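You operate a simulated robot arm through the tools that you are given. There is no shell and no other tool.

You run a simulated robot arm. Do the job below in one go: nothing can be reset, and whatever is moved stays where it is left.

TASK
Set the controls near the top of the grey table. At the end: the call button is switched on; the orange wing knob is turned to 8; the black rocker switch is switched on; the roller lever is set to shut; whatever was shut is shut again. Leave all else as you found it, and nothing knocked over. The roller lever goes to its stop.
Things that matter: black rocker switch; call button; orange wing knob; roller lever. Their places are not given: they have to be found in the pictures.

The check looks at the end state, three seconds after you hand in, the way a careful person would. Anything else that was tipped, shoved, dropped, spilled or broken makes it a failure.

THE ROBOT
A 6-joint arm with a two-finger gripper, fixed in place. Base frame: the origin is at the foot of the arm, x ahead of it, y to its left, z up; the work surface is at about z = 0.8. Lengths are in m, angles in degrees, forces in N, time in s.
Its first joint turns from -166.0 to 166.0 degrees. Payload 2.45 kg.
The tool frame sits at the grasp point between the pads (the TCP): z along the fingers, y along the line on which they close. The tips reach 0.02 m beyond it. Largest opening 0.14 m; the body of the gripper starts 0.168 m behind the TCP.
Orientation is that of the tool frame in the base frame, as [roll, pitch, yaw] about the fixed x, y, z axes, in that order (R = Rz(yaw) Ry(pitch) Rx(roll)). With the fingers straight down and closing along the base's y, the tool's x points along the base's -x, its y along +y and its z along -z.

THE INTERFACE
- The arm moves only by the tool drive_tool. Its argument "rows" is a list of rows, each an object of numbers (a shift or turn left out is 0, a gripper value left out holds the last): "x", "y", "z": the shift along the base's x, y, z in m; "ax", "ay", "az": the turn, a rotation vector about the base's x, y, z in degrees; "jaw": the finger opening in m, from 0 to 0.14. In form: [{"x": .., "y": .., "z": .., "ax": .., "ay": .., "az": .., "jaw": ..}, ...]. A call has 1 to 20 rows; each row is the pose to reach, as a shift and turn from the pose commanded when the call began. A row lasts 0.2 s, in which the tool goes at most 0.05 m and 8.6 degrees; a call with a longer step from one row to the next is refused whole, and so is a gripper value outside its range. A pose out of reach is approached as far as the arm can. The call stops where the force on the tool passes 40 N (or 10 N more than at its start, if that is more) or the arm is blocked; 0.2 s more then pass. The fingers move at their own pace (about 0.045 m/s each) and stop on an object; they squeeze with about 25 N. The grip force told is the motor's: it shows also when the fingers shut on nothing. Time passes only in rows, and 0.2 s behind the last, so rows that repeat a pose let the fingers close. It gives the time, the measured TCP pose, the force on the tool (base axes), the opening and the grip force at its end, in the units of the frame above (readings bear some noise), with the torque about the TCP (base axes, N m) and any sound that the robot's microphone picked up, and new pictures: "views" is both (left out), scene, wrist or none.
- Cameras (640 x 400 px; columns grow to the right, rows downward): "scene" is fixed at [0.2205, 0.665, 1.4382]; the picture's right is [-0.41, -0.91, 0.00], its down [-0.42, 0.19, -0.89] and it looks along [0.81, -0.37, -0.47] (base axes); focal length 374 px, centre (320, 200). "wrist" rides on the gripper at [0.078, 0.011, -0.209] in the tool frame; the picture's right is [-0.14, 0.99, 0.00], its down [-0.92, -0.13, -0.37] and it looks along [-0.37, -0.05, 0.93] (tool axes); focal length 280 px, centre (320, 200).
- locate(camera, pixels): for up to 12 pixels [column, row] of the newest picture of that camera ("zoom" is the newest enlarged one), the place [x, y, z] in the base frame of the surface seen there, good to about 0.003 m, but the place of the scene camera against the robot may be out by one fixed shift of up to 0.018 m in any direction. It takes no simulated time.
- enlarge(camera, box): a new picture of the part [left, top, right, bottom] of that camera's present view, enlarged. It takes no simulated time.
- job_done(): hands the job in; it is judged then, once.

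Unless the task says otherwise, let go and move clear before handing in.

The tools are called after ">>>" as a command line: name --argument value ..., lists and objects as JSON in quotes. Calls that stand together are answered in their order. drive_tool: Moves the arm, as the interface text tells. Its arguments: {"type":"object","properties":{"rows":{"type":"array"},"views":{"type":"string","enum":["both","scene","wrist","none"]}},"required":["rows"]} The other tools are called the same way: locate (camera, pixels) gives the place of the surface under pixels of a picture; enlarge (camera, box) takes an enlarged picture of a part of a camera's view; job_done () hands the job in.

At the start:

```text
clock: 0.0
ee_pos: [0.6998, 0.2855, 1.2123]
orientation: [180.0, -0.1, -180.0]
ft_force: [0.4, 0.5, -0.3]
torque: [-0.01, 0.01, 0.02]
finger_gap: 0.1398
finger_force: 0.1
```

scene: 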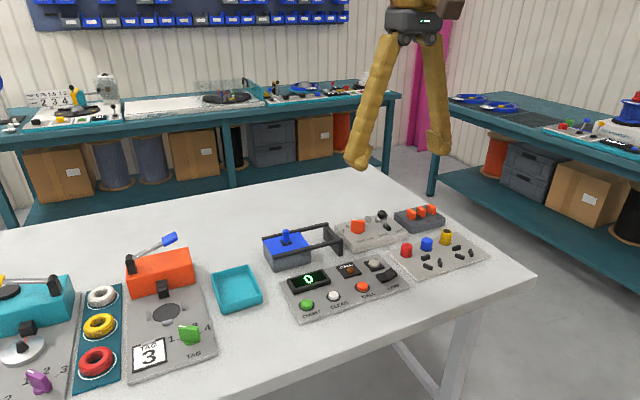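
wrist: 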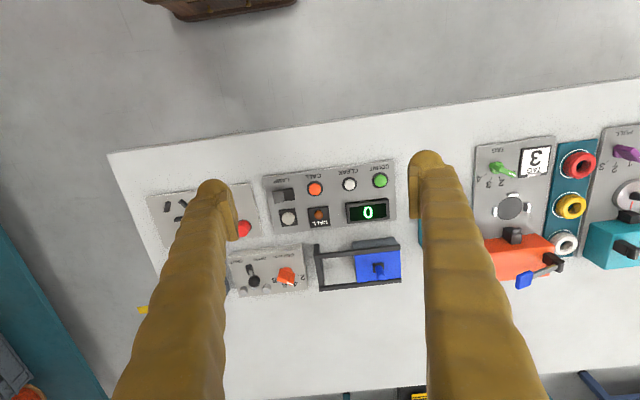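

The pictures show a panel with call button (scene ~363,287), an orange knob (~357,226), a blue box with a black frame (~290,245) and other things. I'll enlarge the views to look closely.

>>> enlarge --camera "scene" --box '[260, 190, 500, 340]'

>>> enlarge --camera "wrist" --box '[140, 140, 420, 315]'

>>> enlarge --camera "scene" --box '[0, 220, 260, 400]'

```text
2.67 times, centred on (380, 265) of scene
```

zoom: 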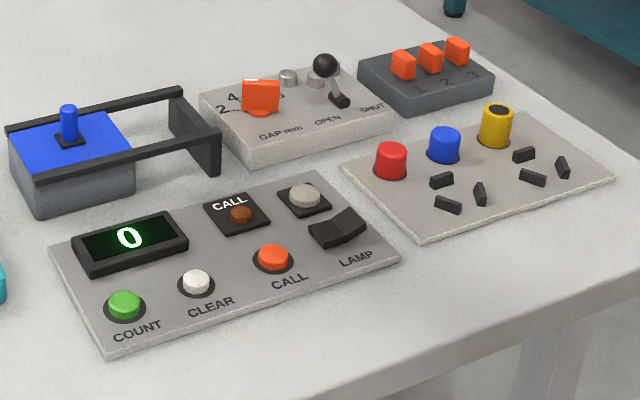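

```text
2.29 times, centred on (280, 228) of wrist
```

zoom: 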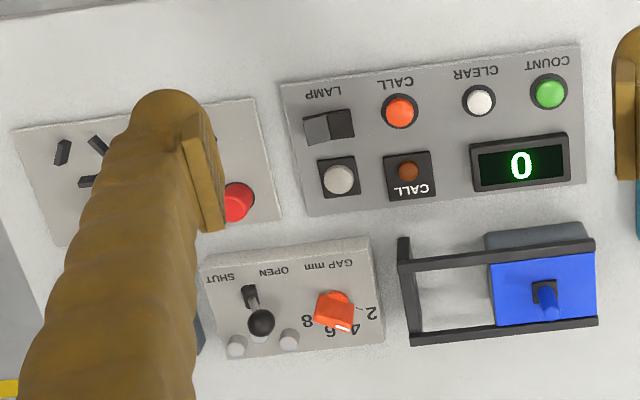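

```text
2.22 times, centred on (130, 310) of scene
```

zoom: 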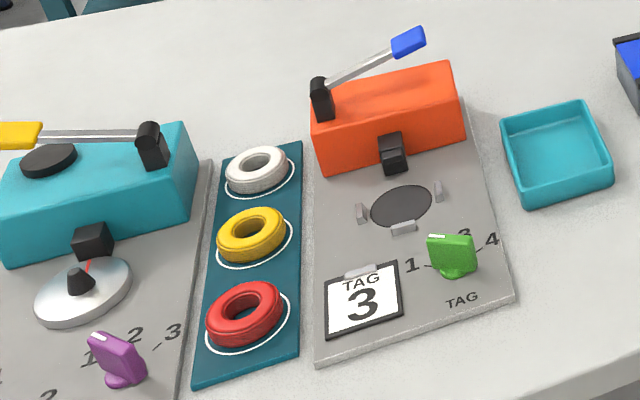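

The call button, LAMP rocker, orange knob and OPEN/SHUT lever are all visible in the wrist view. I'll locate them, and take closer zooms of each.

>>> enlarge --camera "wrist" --box '[220, 150, 420, 300]'

>>> locate --camera "wrist" --pixels '[[315, 188], [349, 184], [380, 181], [279, 196], [290, 193], [286, 275], [253, 282], [249, 269], [319, 216], [288, 218], [265, 178], [300, 290]]'

>>> locate --camera "scene" --pixels '[[362, 286], [334, 296], [306, 304], [357, 226], [382, 215], [387, 275], [380, 281], [395, 274], [350, 270], [374, 264], [306, 282], [388, 228]]'

>>> enlarge --camera "scene" --box '[320, 190, 440, 300]'

```text
2.67 times, centred on (320, 225) of wrist
```

zoom: 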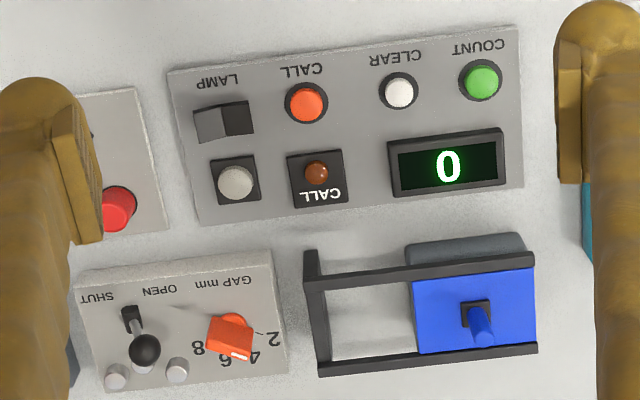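

```text
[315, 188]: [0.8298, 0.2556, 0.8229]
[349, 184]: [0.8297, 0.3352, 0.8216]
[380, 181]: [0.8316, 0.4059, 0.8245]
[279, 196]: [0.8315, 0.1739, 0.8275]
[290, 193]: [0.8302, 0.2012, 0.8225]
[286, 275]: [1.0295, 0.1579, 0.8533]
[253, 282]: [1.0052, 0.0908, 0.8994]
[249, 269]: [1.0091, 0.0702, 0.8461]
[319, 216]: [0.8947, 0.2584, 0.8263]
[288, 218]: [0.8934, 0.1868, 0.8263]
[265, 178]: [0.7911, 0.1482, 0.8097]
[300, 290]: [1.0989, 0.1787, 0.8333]
```

```text
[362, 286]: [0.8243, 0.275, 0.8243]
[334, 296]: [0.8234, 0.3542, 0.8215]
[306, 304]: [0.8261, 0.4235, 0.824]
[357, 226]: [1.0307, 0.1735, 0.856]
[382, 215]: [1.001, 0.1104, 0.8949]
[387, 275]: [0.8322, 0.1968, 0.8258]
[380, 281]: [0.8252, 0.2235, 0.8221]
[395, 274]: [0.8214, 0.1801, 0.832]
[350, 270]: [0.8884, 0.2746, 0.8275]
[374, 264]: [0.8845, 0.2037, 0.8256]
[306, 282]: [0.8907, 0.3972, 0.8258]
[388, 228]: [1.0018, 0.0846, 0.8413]
```

```text
3.64 times, centred on (380, 245) of scene
```

zoom: 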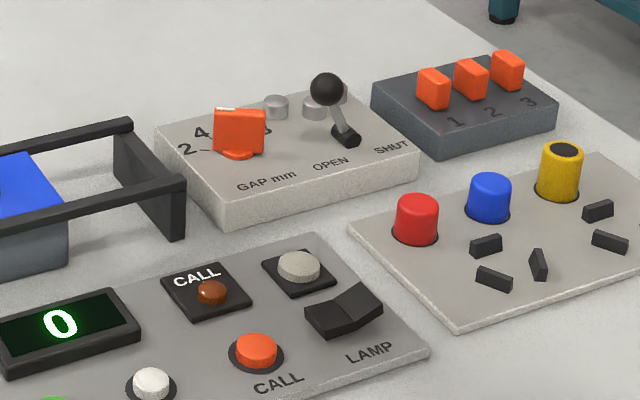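

Wrist-based positions: call button ~(0.830, 0.256, 0.823), rocker ~(0.83, 0.187) with the raised side at -y, knob ~(1.03, 0.158), lever ball ~(1.005, 0.09, 0.90). I'll move closer above the knob/lever box to read the dial before touching anything.

>>> drive_tool --rows '[{"x": 0.025, "y": -0.0125, "z": -0.02}, {"x": 0.05, "y": -0.025, "z": -0.04}, {"x": 0.075, "y": -0.0375, "z": -0.06}, {"x": 0.1, "y": -0.05, "z": -0.08}, {"x": 0.125, "y": -0.0625, "z": -0.1}, {"x": 0.15, "y": -0.075, "z": -0.12}, {"x": 0.175, "y": -0.0875, "z": -0.14}, {"x": 0.2, "y": -0.1, "z": -0.16}, {"x": 0.2, "y": -0.12, "z": -0.16}]'

```text
clock: 2.0
ee_pos: [0.9002, 0.1644, 1.0516]
orientation: [180.0, 0.0, -179.9]
ft_force: [1.1, -0.1, 0.5]
torque: [0.02, -0.01, 0.03]
finger_gap: 0.1399
finger_force: 0.0
```

scene: 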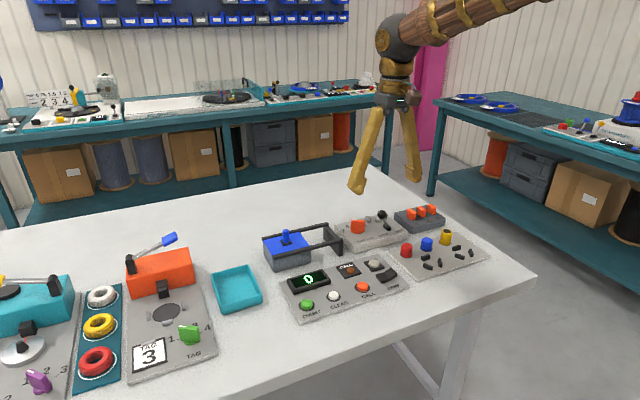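
wrist: 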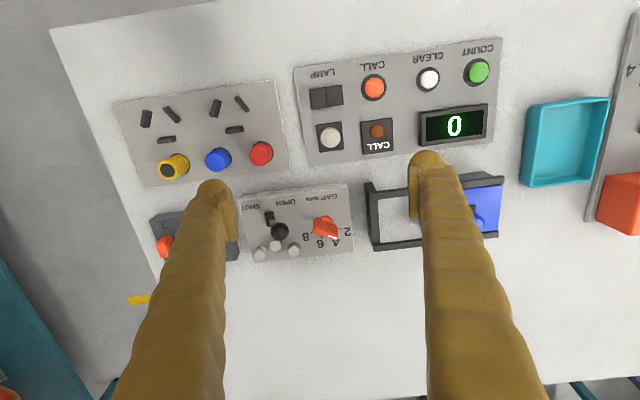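

>>> enlarge --camera "wrist" --box '[230, 170, 370, 270]'

>>> enlarge --camera "wrist" --box '[290, 50, 430, 160]'

>>> locate --camera "wrist" --pixels '[[325, 229], [314, 221], [334, 238], [280, 232], [270, 219], [262, 253], [293, 252], [300, 205], [373, 88], [318, 97], [335, 96], [345, 232]]'

```text
4.00 times, centred on (300, 220) of wrist
```

zoom: 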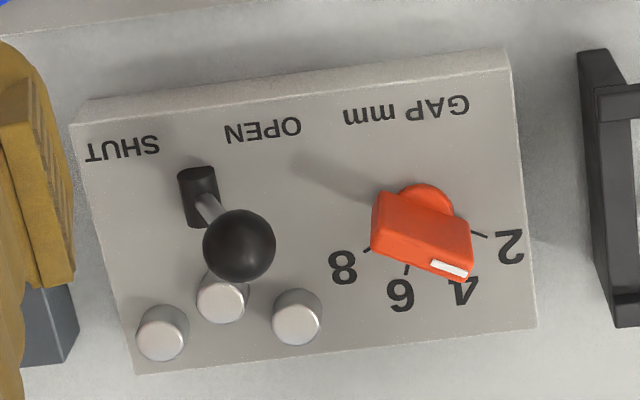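

```text
3.64 times, centred on (360, 105) of wrist
```

zoom: 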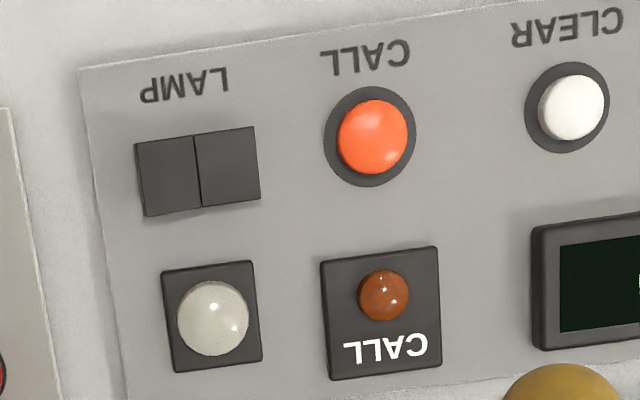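

```text
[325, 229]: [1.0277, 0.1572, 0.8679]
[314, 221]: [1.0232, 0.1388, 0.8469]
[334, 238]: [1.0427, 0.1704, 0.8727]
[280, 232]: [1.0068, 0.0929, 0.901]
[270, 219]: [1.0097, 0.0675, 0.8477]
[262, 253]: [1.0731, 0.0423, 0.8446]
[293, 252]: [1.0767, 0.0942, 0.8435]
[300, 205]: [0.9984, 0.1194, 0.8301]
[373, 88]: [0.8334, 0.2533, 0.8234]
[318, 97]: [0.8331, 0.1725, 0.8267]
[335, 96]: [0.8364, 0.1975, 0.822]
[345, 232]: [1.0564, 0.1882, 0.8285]
```

The knob's white mark points to 4 in the zoom (448,268); LAMP is off and CALL lamp dark. I'll zoom the dial again to fix the tick positions and knob axis.

>>> enlarge --camera "wrist" --box '[300, 200, 370, 250]'

>>> enlarge --camera "scene" --box '[330, 200, 400, 250]'

```text
8.00 times, centred on (335, 225) of wrist
```

zoom: 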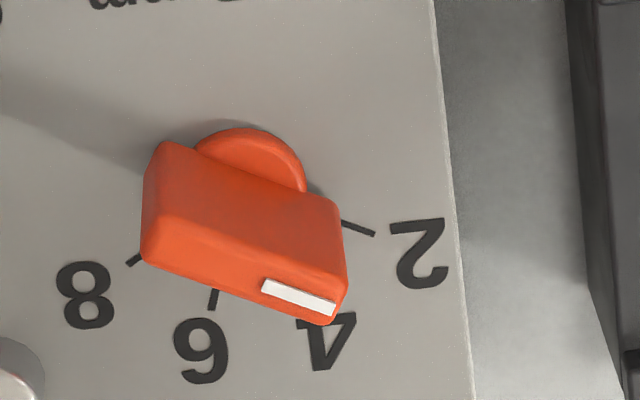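

```text
8.00 times, centred on (365, 225) of scene
```

zoom: 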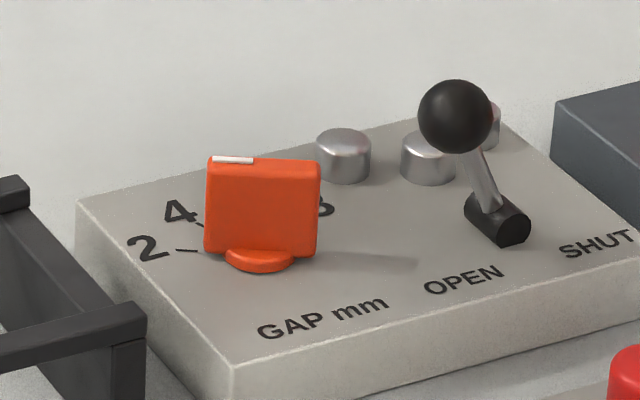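

>>> locate --camera "wrist" --pixels '[[346.7, 229.4], [352.2, 231.5], [341, 243.5], [325.4, 243.7], [310.6, 236.9], [330.6, 217.5], [321.5, 220], [340.5, 226.5], [320, 229], [337.5, 236.8], [326.6, 238.6], [316.2, 232.8]]'

>>> locate --camera "zoom" --pixels '[[262, 262], [210, 170], [315, 170], [262, 165], [212, 245], [312, 250], [230, 160], [295, 163], [455, 115], [490, 225], [190, 250], [512, 240]]'

```text
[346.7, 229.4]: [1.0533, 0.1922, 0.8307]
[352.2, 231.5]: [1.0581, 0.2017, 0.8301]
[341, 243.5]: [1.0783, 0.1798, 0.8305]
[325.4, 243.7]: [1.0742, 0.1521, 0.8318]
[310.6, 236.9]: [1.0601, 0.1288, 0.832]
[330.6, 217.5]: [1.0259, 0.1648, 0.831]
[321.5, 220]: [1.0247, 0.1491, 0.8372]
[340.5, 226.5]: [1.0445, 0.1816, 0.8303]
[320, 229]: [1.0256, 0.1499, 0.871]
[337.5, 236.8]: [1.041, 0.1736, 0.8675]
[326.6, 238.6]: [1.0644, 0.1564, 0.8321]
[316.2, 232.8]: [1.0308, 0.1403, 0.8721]
```

```text
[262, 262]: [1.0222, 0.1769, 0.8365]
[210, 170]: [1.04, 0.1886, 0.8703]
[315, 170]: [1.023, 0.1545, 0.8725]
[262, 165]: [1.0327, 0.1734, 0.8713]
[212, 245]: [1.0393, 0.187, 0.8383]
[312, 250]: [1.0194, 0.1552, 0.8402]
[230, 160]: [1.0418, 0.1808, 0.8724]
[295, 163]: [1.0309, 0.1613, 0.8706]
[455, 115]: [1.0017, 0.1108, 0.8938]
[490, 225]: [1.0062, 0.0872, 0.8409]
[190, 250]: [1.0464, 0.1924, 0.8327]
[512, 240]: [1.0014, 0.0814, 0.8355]
```

Reading tick directions, dial positions are 2 at +60°, 4 at +20°, 6 at −20°, 8 at −60° from +x about a centre near (1.037, 0.165); the wing points at 2 now. I'll do the call button first: close the jaws and hover above it at (0.832, 0.2545).

>>> drive_tool --rows '[{"x": -0.01, "y": 0.015, "z": -0.01, "jaw": 0}, {"x": -0.02, "y": 0.03, "z": -0.03, "jaw": 0}, {"x": -0.035, "y": 0.045, "z": -0.05, "jaw": 0}, {"x": -0.05, "y": 0.06, "z": -0.075, "jaw": 0}, {"x": -0.06, "y": 0.075, "z": -0.1, "jaw": 0}, {"x": -0.068, "y": 0.09, "z": -0.13, "jaw": 0}, {"x": -0.068, "y": 0.09, "z": -0.15, "jaw": 0}, {"x": -0.068, "y": 0.09, "z": -0.16, "jaw": 0}, {"x": -0.068, "y": 0.09, "z": -0.165, "jaw": 0}, {"x": -0.068, "y": 0.09, "z": -0.165, "jaw": 0}]'

```text
clock: 4.2
ee_pos: [0.8323, 0.2552, 0.8868]
orientation: [180.0, 0.0, 180.0]
ft_force: [-0.6, 0.4, -0.2]
torque: [-0.02, 0.0, 0.01]
finger_gap: 0.0001
finger_force: 24.9
```

scene: 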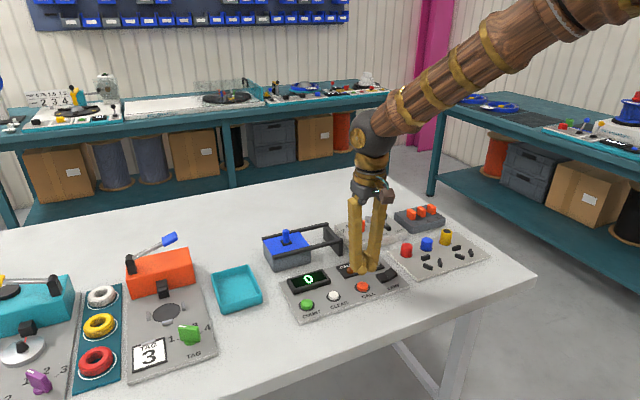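
wrist: 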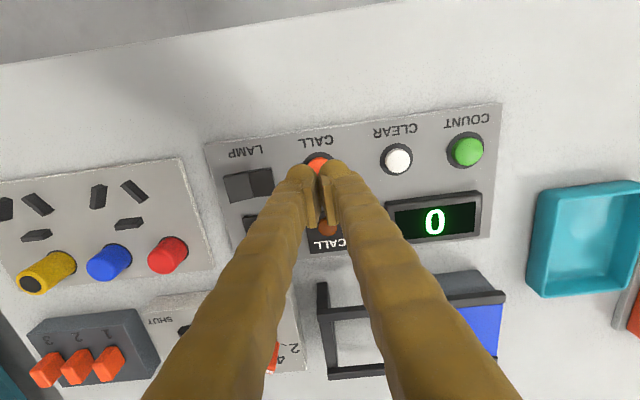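

The closed fingertips sit just above/behind the CALL button in the wrist view (318,163). I'll check the positions of buttons, rocker and lamp from here for alignment.

>>> locate --camera "wrist" --pixels '[[318, 161], [397, 160], [466, 151], [237, 187], [261, 182], [223, 187], [274, 180], [318, 155], [305, 172], [345, 172], [326, 228], [249, 222]]'

>>> enlarge --camera "wrist" --box '[200, 110, 420, 260]'

>>> enlarge --camera "scene" --box '[300, 230, 420, 320]'

```text
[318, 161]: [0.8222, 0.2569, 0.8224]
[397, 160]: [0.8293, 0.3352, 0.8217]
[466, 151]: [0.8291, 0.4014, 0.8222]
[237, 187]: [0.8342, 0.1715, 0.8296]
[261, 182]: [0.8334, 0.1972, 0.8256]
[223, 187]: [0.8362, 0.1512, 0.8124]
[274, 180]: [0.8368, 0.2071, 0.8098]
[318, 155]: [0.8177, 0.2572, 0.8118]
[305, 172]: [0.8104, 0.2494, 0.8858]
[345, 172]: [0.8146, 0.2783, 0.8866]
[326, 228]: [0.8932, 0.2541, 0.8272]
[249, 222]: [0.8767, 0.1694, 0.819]
```

```text
2.67 times, centred on (310, 185) of wrist
```

zoom: 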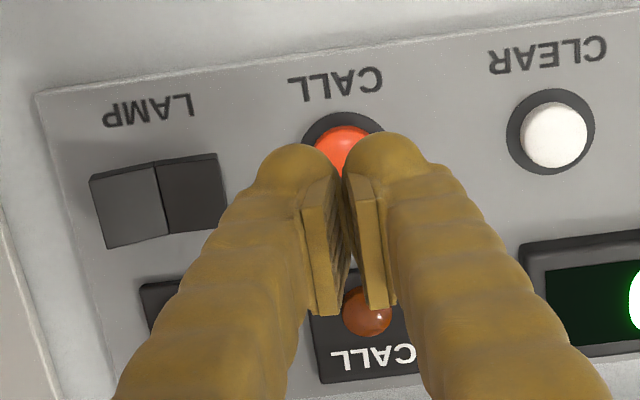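

```text
4.44 times, centred on (360, 275) of scene
```

zoom: 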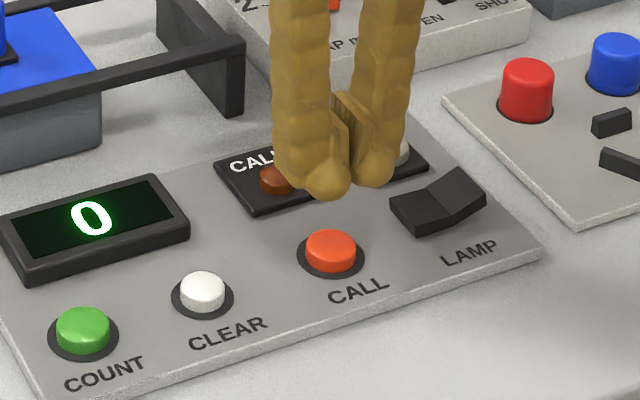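

The closed fingertips are centred over the CALL button (button ≈ (0.830, 0.255, 0.823), tips now at z≈0.867). I'll press straight down in small steps, then lift.

>>> drive_tool --rows '[{"x": -0.002, "z": -0.02}, {"x": -0.002, "z": -0.035}, {"x": -0.002, "z": -0.04}, {"x": -0.002, "z": -0.043}, {"x": -0.002, "z": -0.045}, {"x": -0.002, "z": -0.047}]' --views "scene"

```text
clock: 5.6
ee_pos: [0.8293, 0.2549, 0.8395]
orientation: [-179.9, 0.0, -179.8]
ft_force: [0.6, -0.1, -0.2]
torque: [0.03, 0.03, 0.01]
finger_gap: 0.0058
finger_force: 29.5
```

scene: 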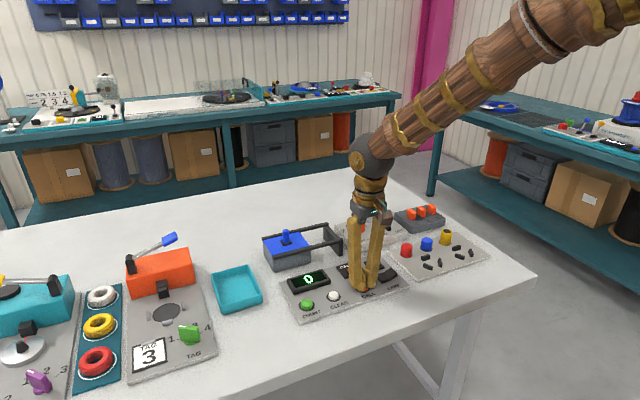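

No vertical force yet but the finger gap opened to 5.8 mm, so something is between the fingertips. I'll zoom in to see before pressing more.

>>> enlarge --camera "scene" --box '[300, 230, 420, 320]'

>>> enlarge --camera "wrist" --box '[220, 100, 440, 250]'

```text
4.44 times, centred on (360, 275) of scene
```

zoom: 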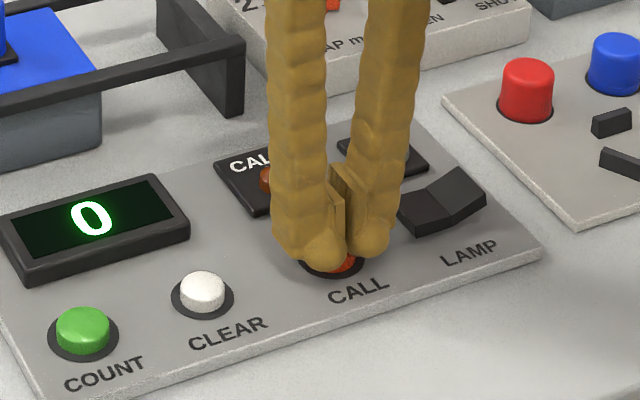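

```text
2.67 times, centred on (330, 175) of wrist
```

zoom: 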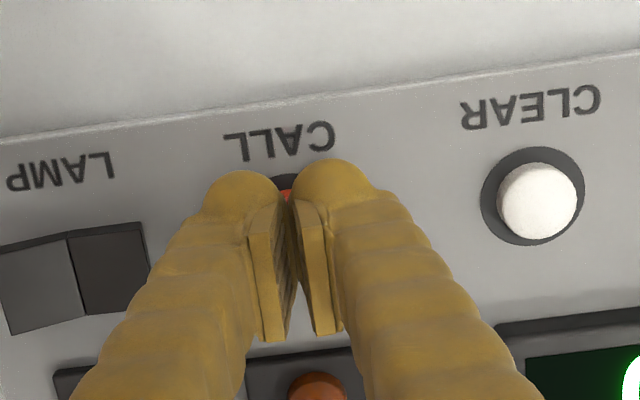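

The fingertip seam straddles the button's dome, wedging the fingers apart. I'll lift, shift 10 mm in +y so a single fingertip sits on the button, and press again.

>>> drive_tool --rows '[{"z": 0.015}, {"z": 0.025}, {"y": 0.005, "z": 0.025}, {"y": 0.01, "z": 0.025}, {"y": 0.01, "z": 0.025}, {"y": 0.01, "z": 0.012}, {"y": 0.01, "z": 0.006}, {"y": 0.01, "z": 0.004}, {"y": 0.01, "z": 0.002}, {"y": 0.01, "z": 0.0}, {"y": 0.01, "z": -0.002}]' --views "both"

```text
clock: 8.0
ee_pos: [0.8306, 0.2654, 0.8387]
orientation: [179.9, -0.1, 180.0]
ft_force: [0.8, 1.1, 2.7]
torque: [0.0, -0.02, -0.04]
finger_gap: 0.0002
finger_force: 29.4
heard: click
```

scene: 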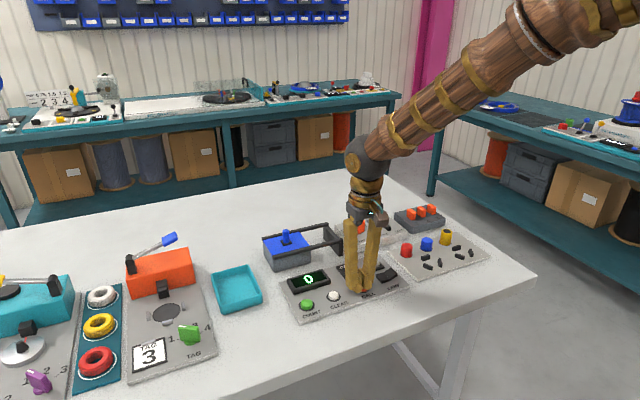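
wrist: 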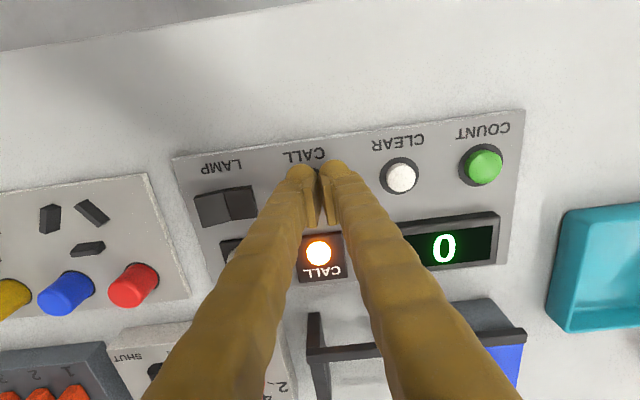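

A click was heard and the CALL lamp is lit (wrist 318,252). I'll lift off to check that it stays lit, and move over the rocker's raised −y side.

>>> drive_tool --rows '[{"z": 0.02}, {"z": 0.05}, {"y": -0.03, "z": 0.05}, {"x": 0.004, "y": -0.07, "z": 0.05}, {"x": 0.004, "y": -0.105, "z": 0.05}, {"x": 0.004, "y": -0.105, "z": 0.05}]' --views "both"

```text
clock: 9.4
ee_pos: [0.8343, 0.1607, 0.8884]
orientation: [-180.0, 0.0, -180.0]
ft_force: [-0.1, -0.3, -0.7]
torque: [0.0, 0.02, -0.01]
finger_gap: 0.0002
finger_force: 29.5
```

scene: 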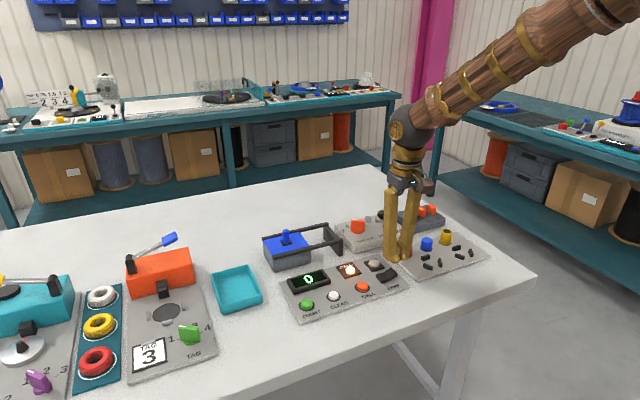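
wrist: 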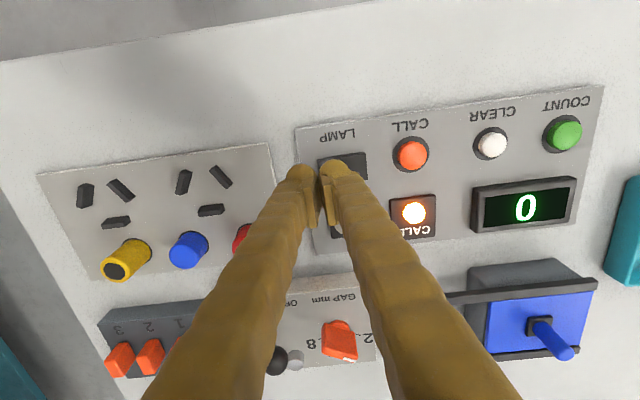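

CALL stays lit. The +y fingertip is over the rocker's raised half (343,165); I'll press down in small steps.

>>> drive_tool --rows '[{"z": -0.015}, {"z": -0.028}, {"z": -0.033}, {"z": -0.036}, {"z": -0.039}, {"z": -0.042}, {"z": -0.044}]' --views "both"

```text
clock: 11.0
ee_pos: [0.8327, 0.1604, 0.8437]
orientation: [-179.9, -0.1, -180.0]
ft_force: [0.2, 0.1, 0.3]
torque: [0.0, 0.01, 0.02]
finger_gap: 0.0
finger_force: 29.6
```

scene: 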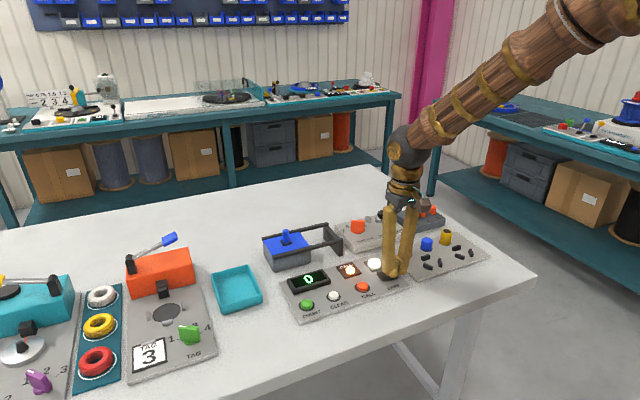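
wrist: 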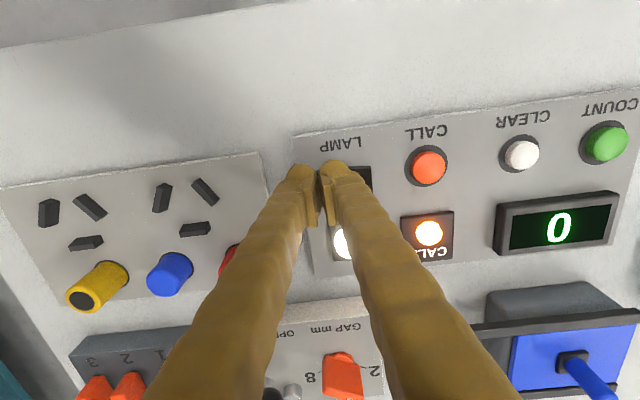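

The LAMP is now lit (wrist 342,245), so the rocker is on. I'll lift away, open the jaws and go closer to the knob and lever for a precise look.

>>> drive_tool --rows '[{"z": 0.03}, {"z": 0.07}, {"z": 0.11}, {"z": 0.15, "jaw": 0.14}, {"x": 0.03, "z": 0.15, "jaw": 0.14}, {"x": 0.06, "z": 0.15, "jaw": 0.14}, {"x": 0.09, "z": 0.15, "jaw": 0.14}, {"x": 0.1, "y": -0.01, "z": 0.14, "jaw": 0.14}, {"x": 0.1, "y": -0.01, "z": 0.14, "jaw": 0.14}, {"x": 0.1, "y": -0.01, "z": 0.14, "jaw": 0.14}, {"x": 0.1, "y": -0.01, "z": 0.14, "jaw": 0.14}, {"x": 0.1, "y": -0.01, "z": 0.14, "jaw": 0.14}]' --views "both"

```text
clock: 13.6
ee_pos: [0.9344, 0.1507, 0.9837]
orientation: [-180.0, 0.0, 180.0]
ft_force: [1.0, -0.5, 0.6]
torque: [-0.01, -0.02, 0.01]
finger_gap: 0.14
finger_force: 0.2
```

scene: 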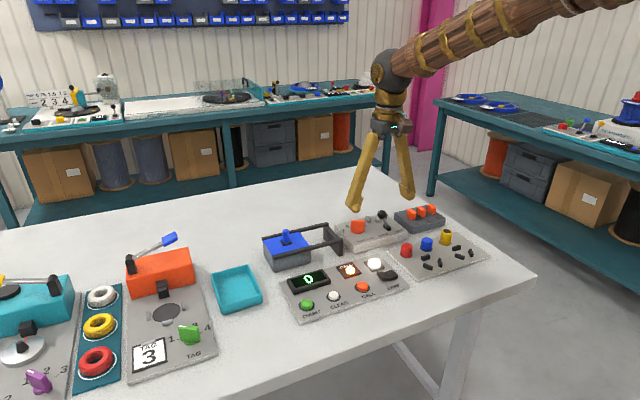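
wrist: 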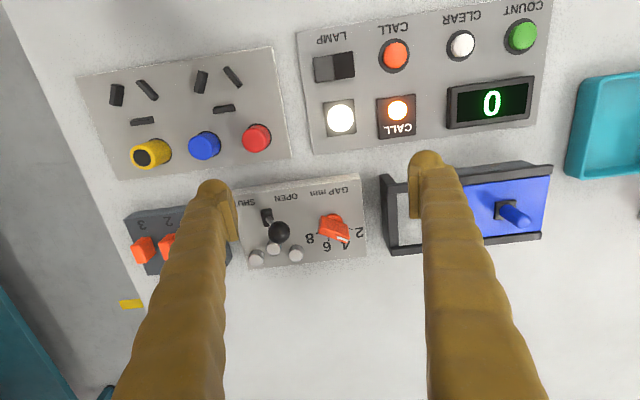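

LAMP and CALL both stay lit. Now I'll zoom on the knob/lever box from here.

>>> enlarge --camera "wrist" --box '[230, 170, 370, 275]'

>>> locate --camera "wrist" --pixels '[[360, 232], [344, 247], [326, 248], [310, 240], [332, 216], [278, 232], [267, 216], [256, 259], [274, 250], [296, 254], [240, 188], [362, 176]]'

>>> locate --camera "scene" --pixels '[[348.5, 231], [352.5, 226], [370.8, 225.5], [356, 226], [382, 214], [388, 227.5], [425, 219], [418, 222], [409, 214], [421, 211], [432, 209], [337, 241]]'

```text
3.81 times, centred on (300, 222) of wrist
```

zoom: 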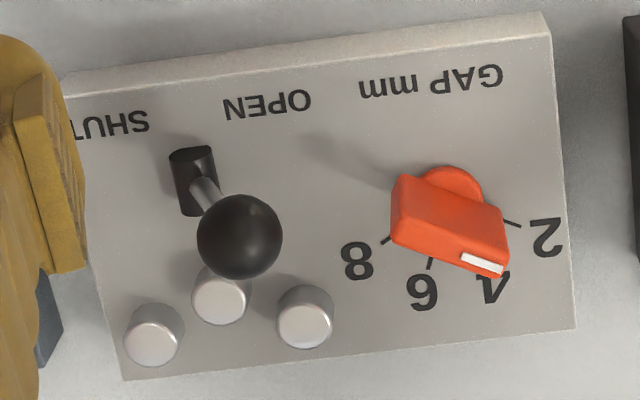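

```text
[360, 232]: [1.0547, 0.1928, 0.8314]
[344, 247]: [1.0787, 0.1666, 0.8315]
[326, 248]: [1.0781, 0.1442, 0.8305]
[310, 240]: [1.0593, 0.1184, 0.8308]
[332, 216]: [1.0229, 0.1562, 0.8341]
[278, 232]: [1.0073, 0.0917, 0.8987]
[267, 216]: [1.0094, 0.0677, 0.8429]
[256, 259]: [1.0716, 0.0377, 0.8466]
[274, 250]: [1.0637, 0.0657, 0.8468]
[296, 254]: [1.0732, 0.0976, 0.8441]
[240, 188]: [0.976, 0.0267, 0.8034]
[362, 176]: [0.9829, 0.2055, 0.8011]
```

```text
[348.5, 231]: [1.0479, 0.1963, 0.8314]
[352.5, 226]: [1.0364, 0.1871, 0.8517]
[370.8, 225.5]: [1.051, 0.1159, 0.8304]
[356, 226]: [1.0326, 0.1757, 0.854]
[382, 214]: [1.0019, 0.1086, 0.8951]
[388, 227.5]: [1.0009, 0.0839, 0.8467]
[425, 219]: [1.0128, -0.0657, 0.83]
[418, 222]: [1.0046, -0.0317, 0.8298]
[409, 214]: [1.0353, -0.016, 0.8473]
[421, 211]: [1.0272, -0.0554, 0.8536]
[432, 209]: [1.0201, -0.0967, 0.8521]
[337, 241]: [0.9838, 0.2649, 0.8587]
```

Fitting the dial labels from this view gives the knob axis at about (1.036, 0.1555), wing top z≈0.872, wing pointing to 2 (+60°); it must turn to −60°. I'll first yaw the tool +60° (fingers to close across the wing) and narrow the jaws, staying high.

>>> locate --camera "wrist" --pixels '[[383, 180], [390, 200], [396, 248], [405, 245], [256, 138], [204, 146], [148, 242], [168, 245]]'

>>> drive_tool --rows '[{"z": 0.01, "az": 8, "jaw": 0.05}, {"z": 0.02, "az": 16, "jaw": 0.05}, {"z": 0.02, "az": 24, "jaw": 0.05}, {"z": 0.02, "az": 32, "jaw": 0.05}, {"z": 0.02, "az": 40, "jaw": 0.05}, {"z": 0.02, "az": 48, "jaw": 0.05}, {"z": 0.02, "az": 56, "jaw": 0.05}, {"z": 0.02, "az": 60, "jaw": 0.05}, {"z": 0.02, "az": 60, "jaw": 0.05}]' --views "both"

```text
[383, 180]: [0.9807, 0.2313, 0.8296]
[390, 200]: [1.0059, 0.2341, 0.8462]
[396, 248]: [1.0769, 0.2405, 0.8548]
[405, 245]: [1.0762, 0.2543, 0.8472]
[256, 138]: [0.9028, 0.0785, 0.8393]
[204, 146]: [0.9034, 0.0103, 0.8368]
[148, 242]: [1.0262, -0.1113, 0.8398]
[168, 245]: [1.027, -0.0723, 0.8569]
```

```text
clock: 15.6
ee_pos: [0.9339, 0.1497, 1.0038]
orientation: [180.0, -0.1, -119.9]
ft_force: [0.3, -0.6, 0.3]
torque: [0.01, 0.04, -0.01]
finger_gap: 0.05
finger_force: 0.0
```

scene: 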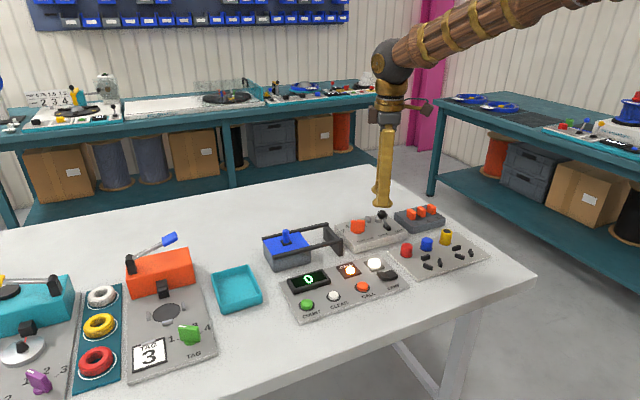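
wrist: 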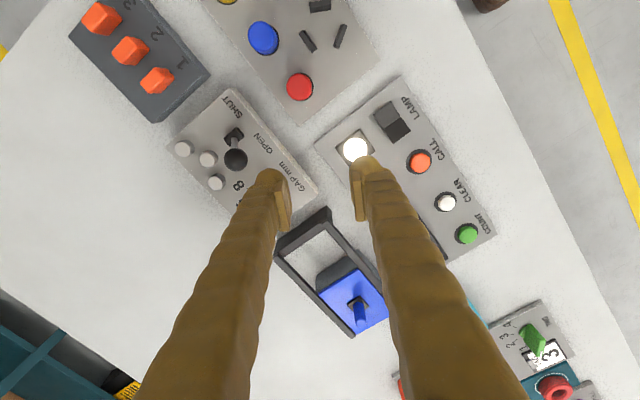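

Yaw is done (tool y at 150°). Now I'll lean the tool 30° in the wing's plane and bring it over the knob at z≈0.95.

>>> drive_tool --rows '[{"x": 0.017, "y": 0.001, "ax": 4.33, "ay": -2.5}, {"x": 0.034, "y": 0.002, "ax": 8.66, "ay": -5}, {"x": 0.051, "y": 0.003, "z": -0.01, "ax": 12.99, "ay": -7.5}, {"x": 0.068, "y": 0.004, "z": -0.02, "ax": 17.32, "ay": -10}, {"x": 0.085, "y": 0.005, "z": -0.03, "ax": 21.65, "ay": -12.5}, {"x": 0.102, "y": 0.006, "z": -0.04, "ax": 25.98, "ay": -15}, {"x": 0.102, "y": 0.006, "z": -0.05, "ax": 25.98, "ay": -15}, {"x": 0.102, "y": 0.006, "z": -0.05, "ax": 25.98, "ay": -15}]' --views "both"

```text
clock: 17.4
ee_pos: [1.0373, 0.157, 0.9539]
orientation: [-179.9, 30.0, -119.9]
ft_force: [-0.3, 0.0, -0.4]
torque: [-0.02, -0.02, -0.01]
finger_gap: 0.0497
finger_force: 0.1
```

scene: 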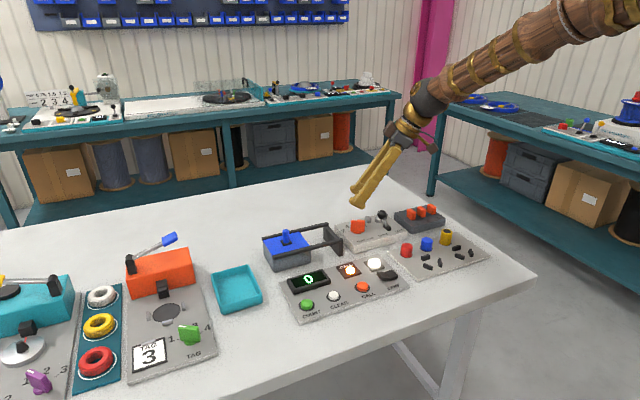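
wrist: 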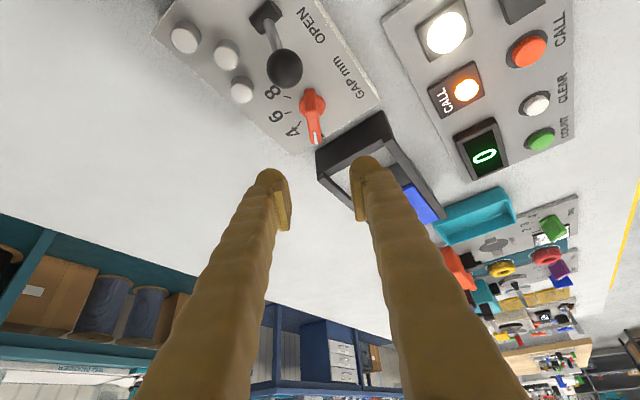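

The pose was reached. The wing lies almost along the finger plane in the wrist view (312,115). I'll zoom and locate to refine the knob centre.

>>> enlarge --camera "wrist" --box '[240, 60, 368, 140]'

>>> locate --camera "wrist" --pixels '[[312, 100], [309, 92], [316, 135], [272, 92], [268, 115], [293, 131], [285, 68], [265, 15], [241, 90], [349, 140], [313, 120], [346, 89]]'

>>> enlarge --camera "scene" --box '[320, 150, 440, 250]'

```text
5.00 times, centred on (304, 100) of wrist
```

zoom: 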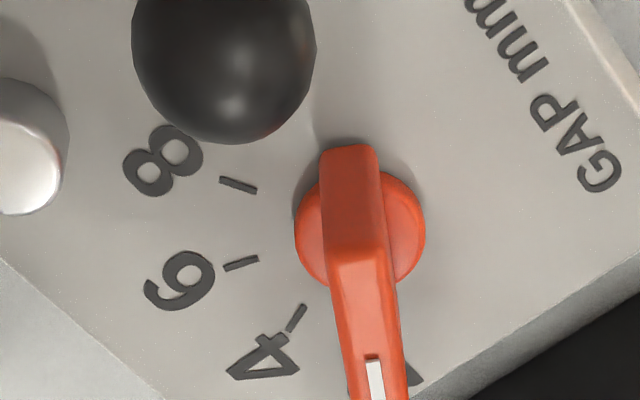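

```text
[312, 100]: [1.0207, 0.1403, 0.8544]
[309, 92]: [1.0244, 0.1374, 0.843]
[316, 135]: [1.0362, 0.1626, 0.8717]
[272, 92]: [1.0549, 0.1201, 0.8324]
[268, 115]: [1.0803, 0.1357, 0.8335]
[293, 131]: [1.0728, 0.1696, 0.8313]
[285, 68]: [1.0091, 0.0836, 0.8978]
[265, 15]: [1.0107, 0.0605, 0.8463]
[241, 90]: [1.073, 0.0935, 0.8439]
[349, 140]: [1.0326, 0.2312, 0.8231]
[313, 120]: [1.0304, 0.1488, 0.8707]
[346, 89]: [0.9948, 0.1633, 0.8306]
```

```text
4.00 times, centred on (380, 200) of scene
```

zoom: 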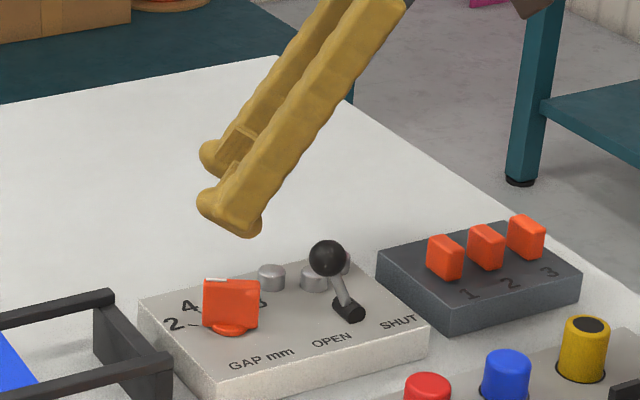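

Ray-casting the knob's disc gives centre ≈ (1.0355, 0.155), consistent with before. I'll descend vertically with the open jaws straddling the wing to TCP z≈0.866.

>>> drive_tool --rows '[{"x": -0.002, "y": -0.002, "z": -0.02}, {"x": -0.002, "y": -0.002, "z": -0.04}, {"x": -0.002, "y": -0.002, "z": -0.055}, {"x": -0.002, "y": -0.002, "z": -0.068}, {"x": -0.002, "y": -0.002, "z": -0.078}, {"x": -0.002, "y": -0.002, "z": -0.084}, {"x": -0.002, "y": -0.002, "z": -0.088}]' --views "both"

```text
clock: 19.0
ee_pos: [1.033, 0.1544, 0.867]
orientation: [-180.0, 30.0, -119.9]
ft_force: [0.1, -0.3, -0.5]
torque: [-0.01, -0.01, 0.02]
finger_gap: 0.0499
finger_force: 0.0
```

scene: 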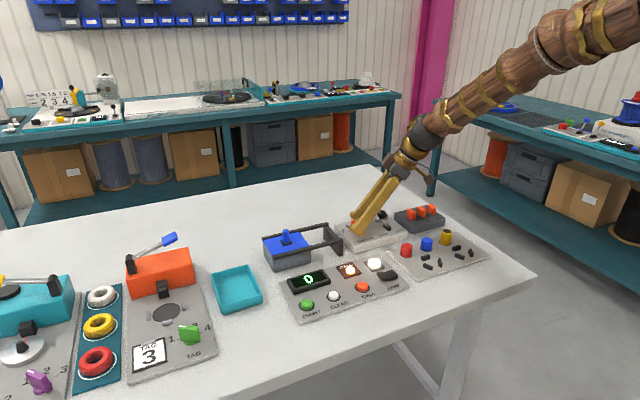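
wrist: 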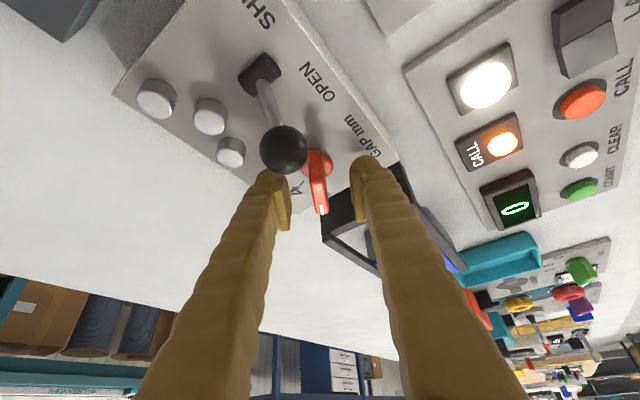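

The wing is between the two fingertips (wing ~318,190; tips 280 and 360). I'll zoom to confirm, then close gently.

>>> enlarge --camera "wrist" --box '[240, 110, 400, 240]'

>>> enlarge --camera "scene" --box '[320, 180, 420, 260]'

```text
3.08 times, centred on (320, 175) of wrist
```

zoom: 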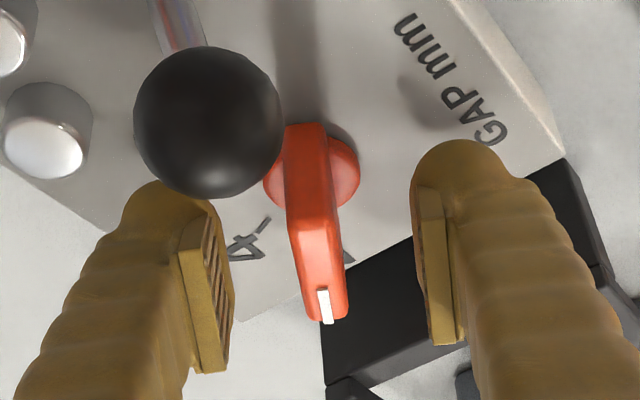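

```text
5.00 times, centred on (370, 220) of scene
```

zoom: 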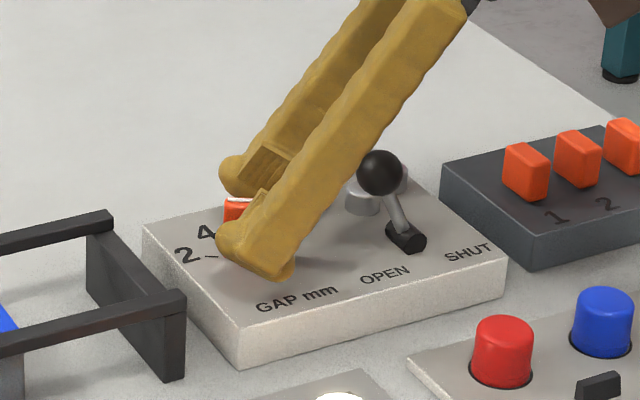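

The wing is centred between the pads. Closing on it now.

>>> drive_tool --rows '[{"x": 0.001, "jaw": 0.03}, {"x": 0.001, "jaw": 0.0}, {"x": 0.001, "jaw": 0.0}, {"x": 0.001, "jaw": 0.0}, {"x": 0.001, "jaw": 0.0}]' --views "wrist"

```text
clock: 20.2
ee_pos: [1.0345, 0.1543, 0.8658]
orientation: [-180.0, 30.1, -119.9]
ft_force: [-6.1, 2.3, -0.2]
torque: [0.05, 0.06, 0.03]
finger_gap: 0.011
finger_force: 38.2
```

wrist: 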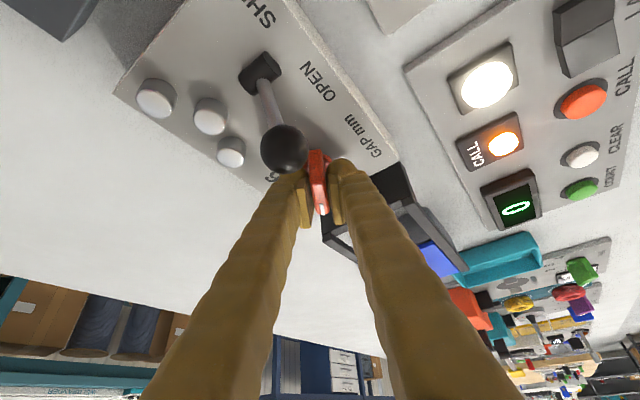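

Gripped: gap 11 mm on the wing with a small side load. Now I'll turn the gripped wing clockwise 70° about the vertical through the knob.

>>> drive_tool --rows '[{"x": -0.001, "y": 0.0005, "az": -5}, {"x": -0.001, "y": 0.0005, "az": -11}, {"x": -0.001, "y": 0.0005, "az": -18}, {"x": -0.001, "y": 0.0005, "az": -25}, {"x": -0.001, "y": 0.0005, "az": -32}, {"x": -0.001, "y": 0.0005, "az": -39}, {"x": -0.001, "y": 0.0005, "az": -46}, {"x": -0.001, "y": 0.0005, "az": -53}, {"x": -0.001, "y": 0.0005, "az": -60}, {"x": -0.001, "y": 0.0005, "az": -60}]' --views "both"

```text
clock: 22.4
ee_pos: [1.035, 0.156, 0.8661]
orientation: [-180.0, 30.1, 179.9]
ft_force: [11.3, 5.9, 11.9]
torque: [0.06, -0.58, 0.05]
finger_gap: 0.011
finger_force: 38.3
```

scene: 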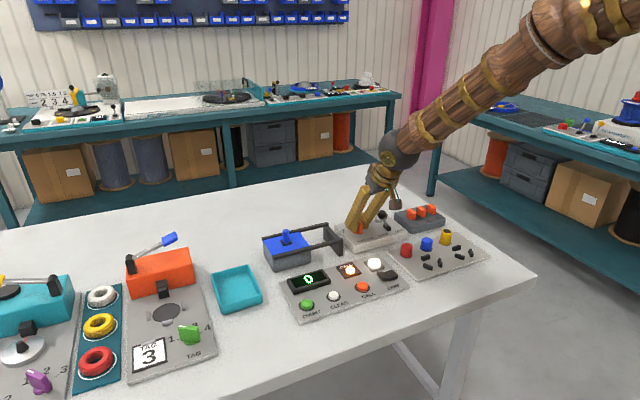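
wrist: 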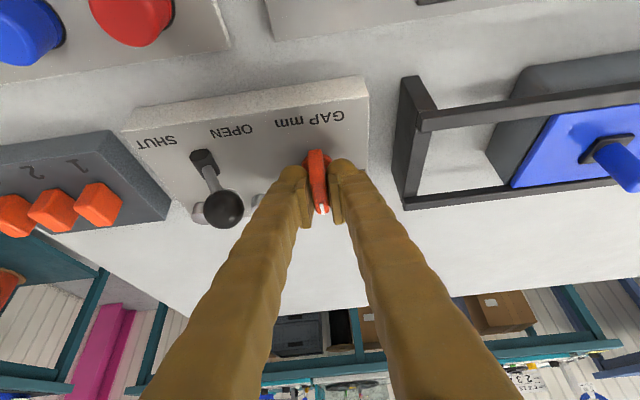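

The wing now points straight ahead (0°, between 4 and 6) with the grip holding. To stay in reach for the rest, I'll lean the tool 10° further in the wing plane while holding, then continue.

>>> drive_tool --rows '[{"x": 0.0005, "y": 0.0005, "z": 0.001, "ay": -4}, {"x": 0.001, "y": 0.001, "z": 0.001, "ay": -7}, {"x": 0.001, "y": 0.001, "z": 0.001, "ay": -10}, {"x": 0.001, "y": 0.001, "z": 0.001, "ay": -10}]' --views "wrist"

```text
clock: 23.4
ee_pos: [1.0336, 0.1555, 0.865]
orientation: [-179.7, 38.4, -179.8]
ft_force: [-1.7, 3.9, -2.6]
torque: [0.11, 0.05, -0.03]
finger_gap: 0.0109
finger_force: 37.8
stopped in row 4: the force on the tool passed its limit at 41 N (the readings are from after the stop); the commanded pose is now the measured one
```

wrist: 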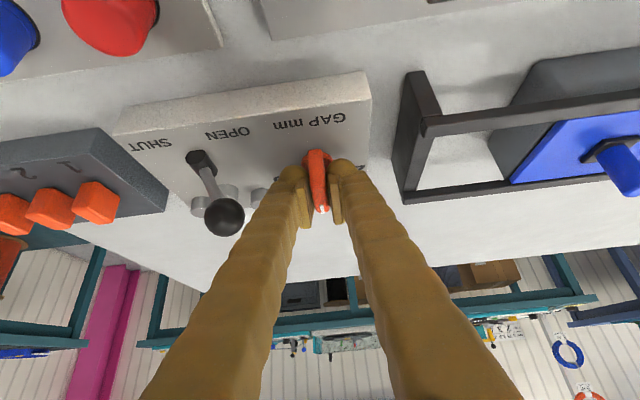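

The tilt is at 38.4° with loads now small (force tripped briefly). I'll continue turning the wing clockwise about the vertical, 50° more.

>>> drive_tool --rows '[{"z": 0.001, "az": -5}, {"z": 0.001, "az": -11}, {"z": 0.001, "az": -17}, {"z": 0.001, "az": -23}, {"z": 0.001, "az": -29}, {"z": 0.001, "az": -35}, {"z": 0.001, "az": -40}, {"z": 0.001, "az": -45}, {"z": 0.001, "az": -50}, {"z": 0.001, "az": -50}]' --views "both"

```text
clock: 25.6
ee_pos: [1.0344, 0.1562, 0.865]
orientation: [-179.7, 38.3, 130.1]
ft_force: [7.2, 26.5, -26.0]
torque: [0.44, 0.08, 0.03]
finger_gap: 0.0111
finger_force: 38.6
```

scene: 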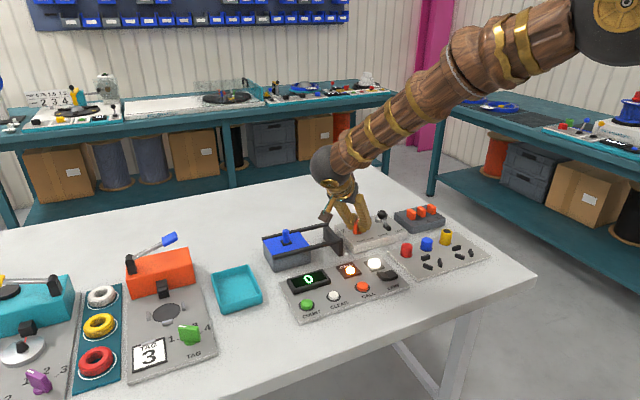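
wrist: 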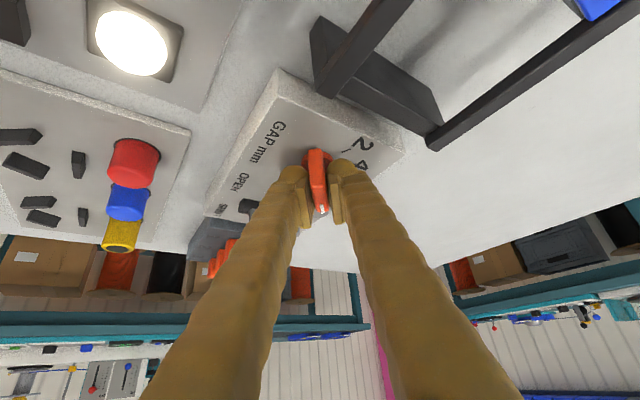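

The wing is now at about −50° (yaw 130°) with a moderate load from ~1 mm offset. I'll relieve the offset and turn the last 10°, blending z-rotation with a little roll to stay within reach.

>>> drive_tool --rows '[{"x": 0.0008, "y": 0.0008, "z": -0.001}, {"x": 0.0008, "y": 0.0008, "z": -0.001, "ax": 0.6, "ay": -0.8, "az": -2.5}, {"x": 0.0008, "y": 0.0008, "z": -0.001, "ax": 1.15, "ay": -1.6, "az": -5}, {"x": 0.0008, "y": 0.0008, "z": -0.001, "ax": 1.7, "ay": -2.4, "az": -7.5}, {"x": 0.0008, "y": 0.0008, "z": -0.001, "ax": 2.3, "ay": -3.25, "az": -10}, {"x": 0.0008, "y": 0.0008, "z": -0.001, "ax": 2.3, "ay": -3.25, "az": -10}]' --views "both"

```text
clock: 27.0
ee_pos: [1.0345, 0.1543, 0.865]
orientation: [175.3, 38.3, 116.9]
ft_force: [-32.2, 4.3, 6.7]
torque: [-0.38, 0.76, 0.53]
finger_gap: 0.0117
finger_force: 38.1
```

scene: 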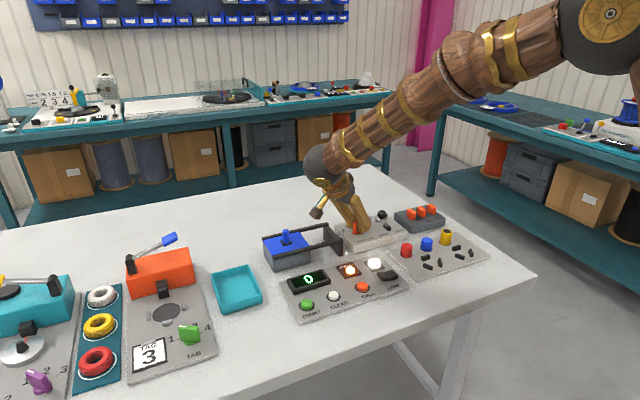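
wrist: 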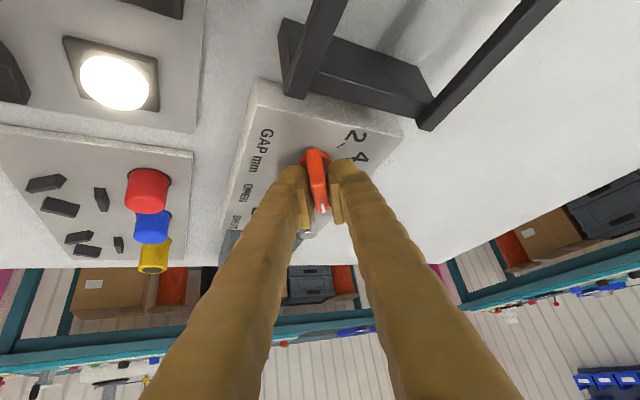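

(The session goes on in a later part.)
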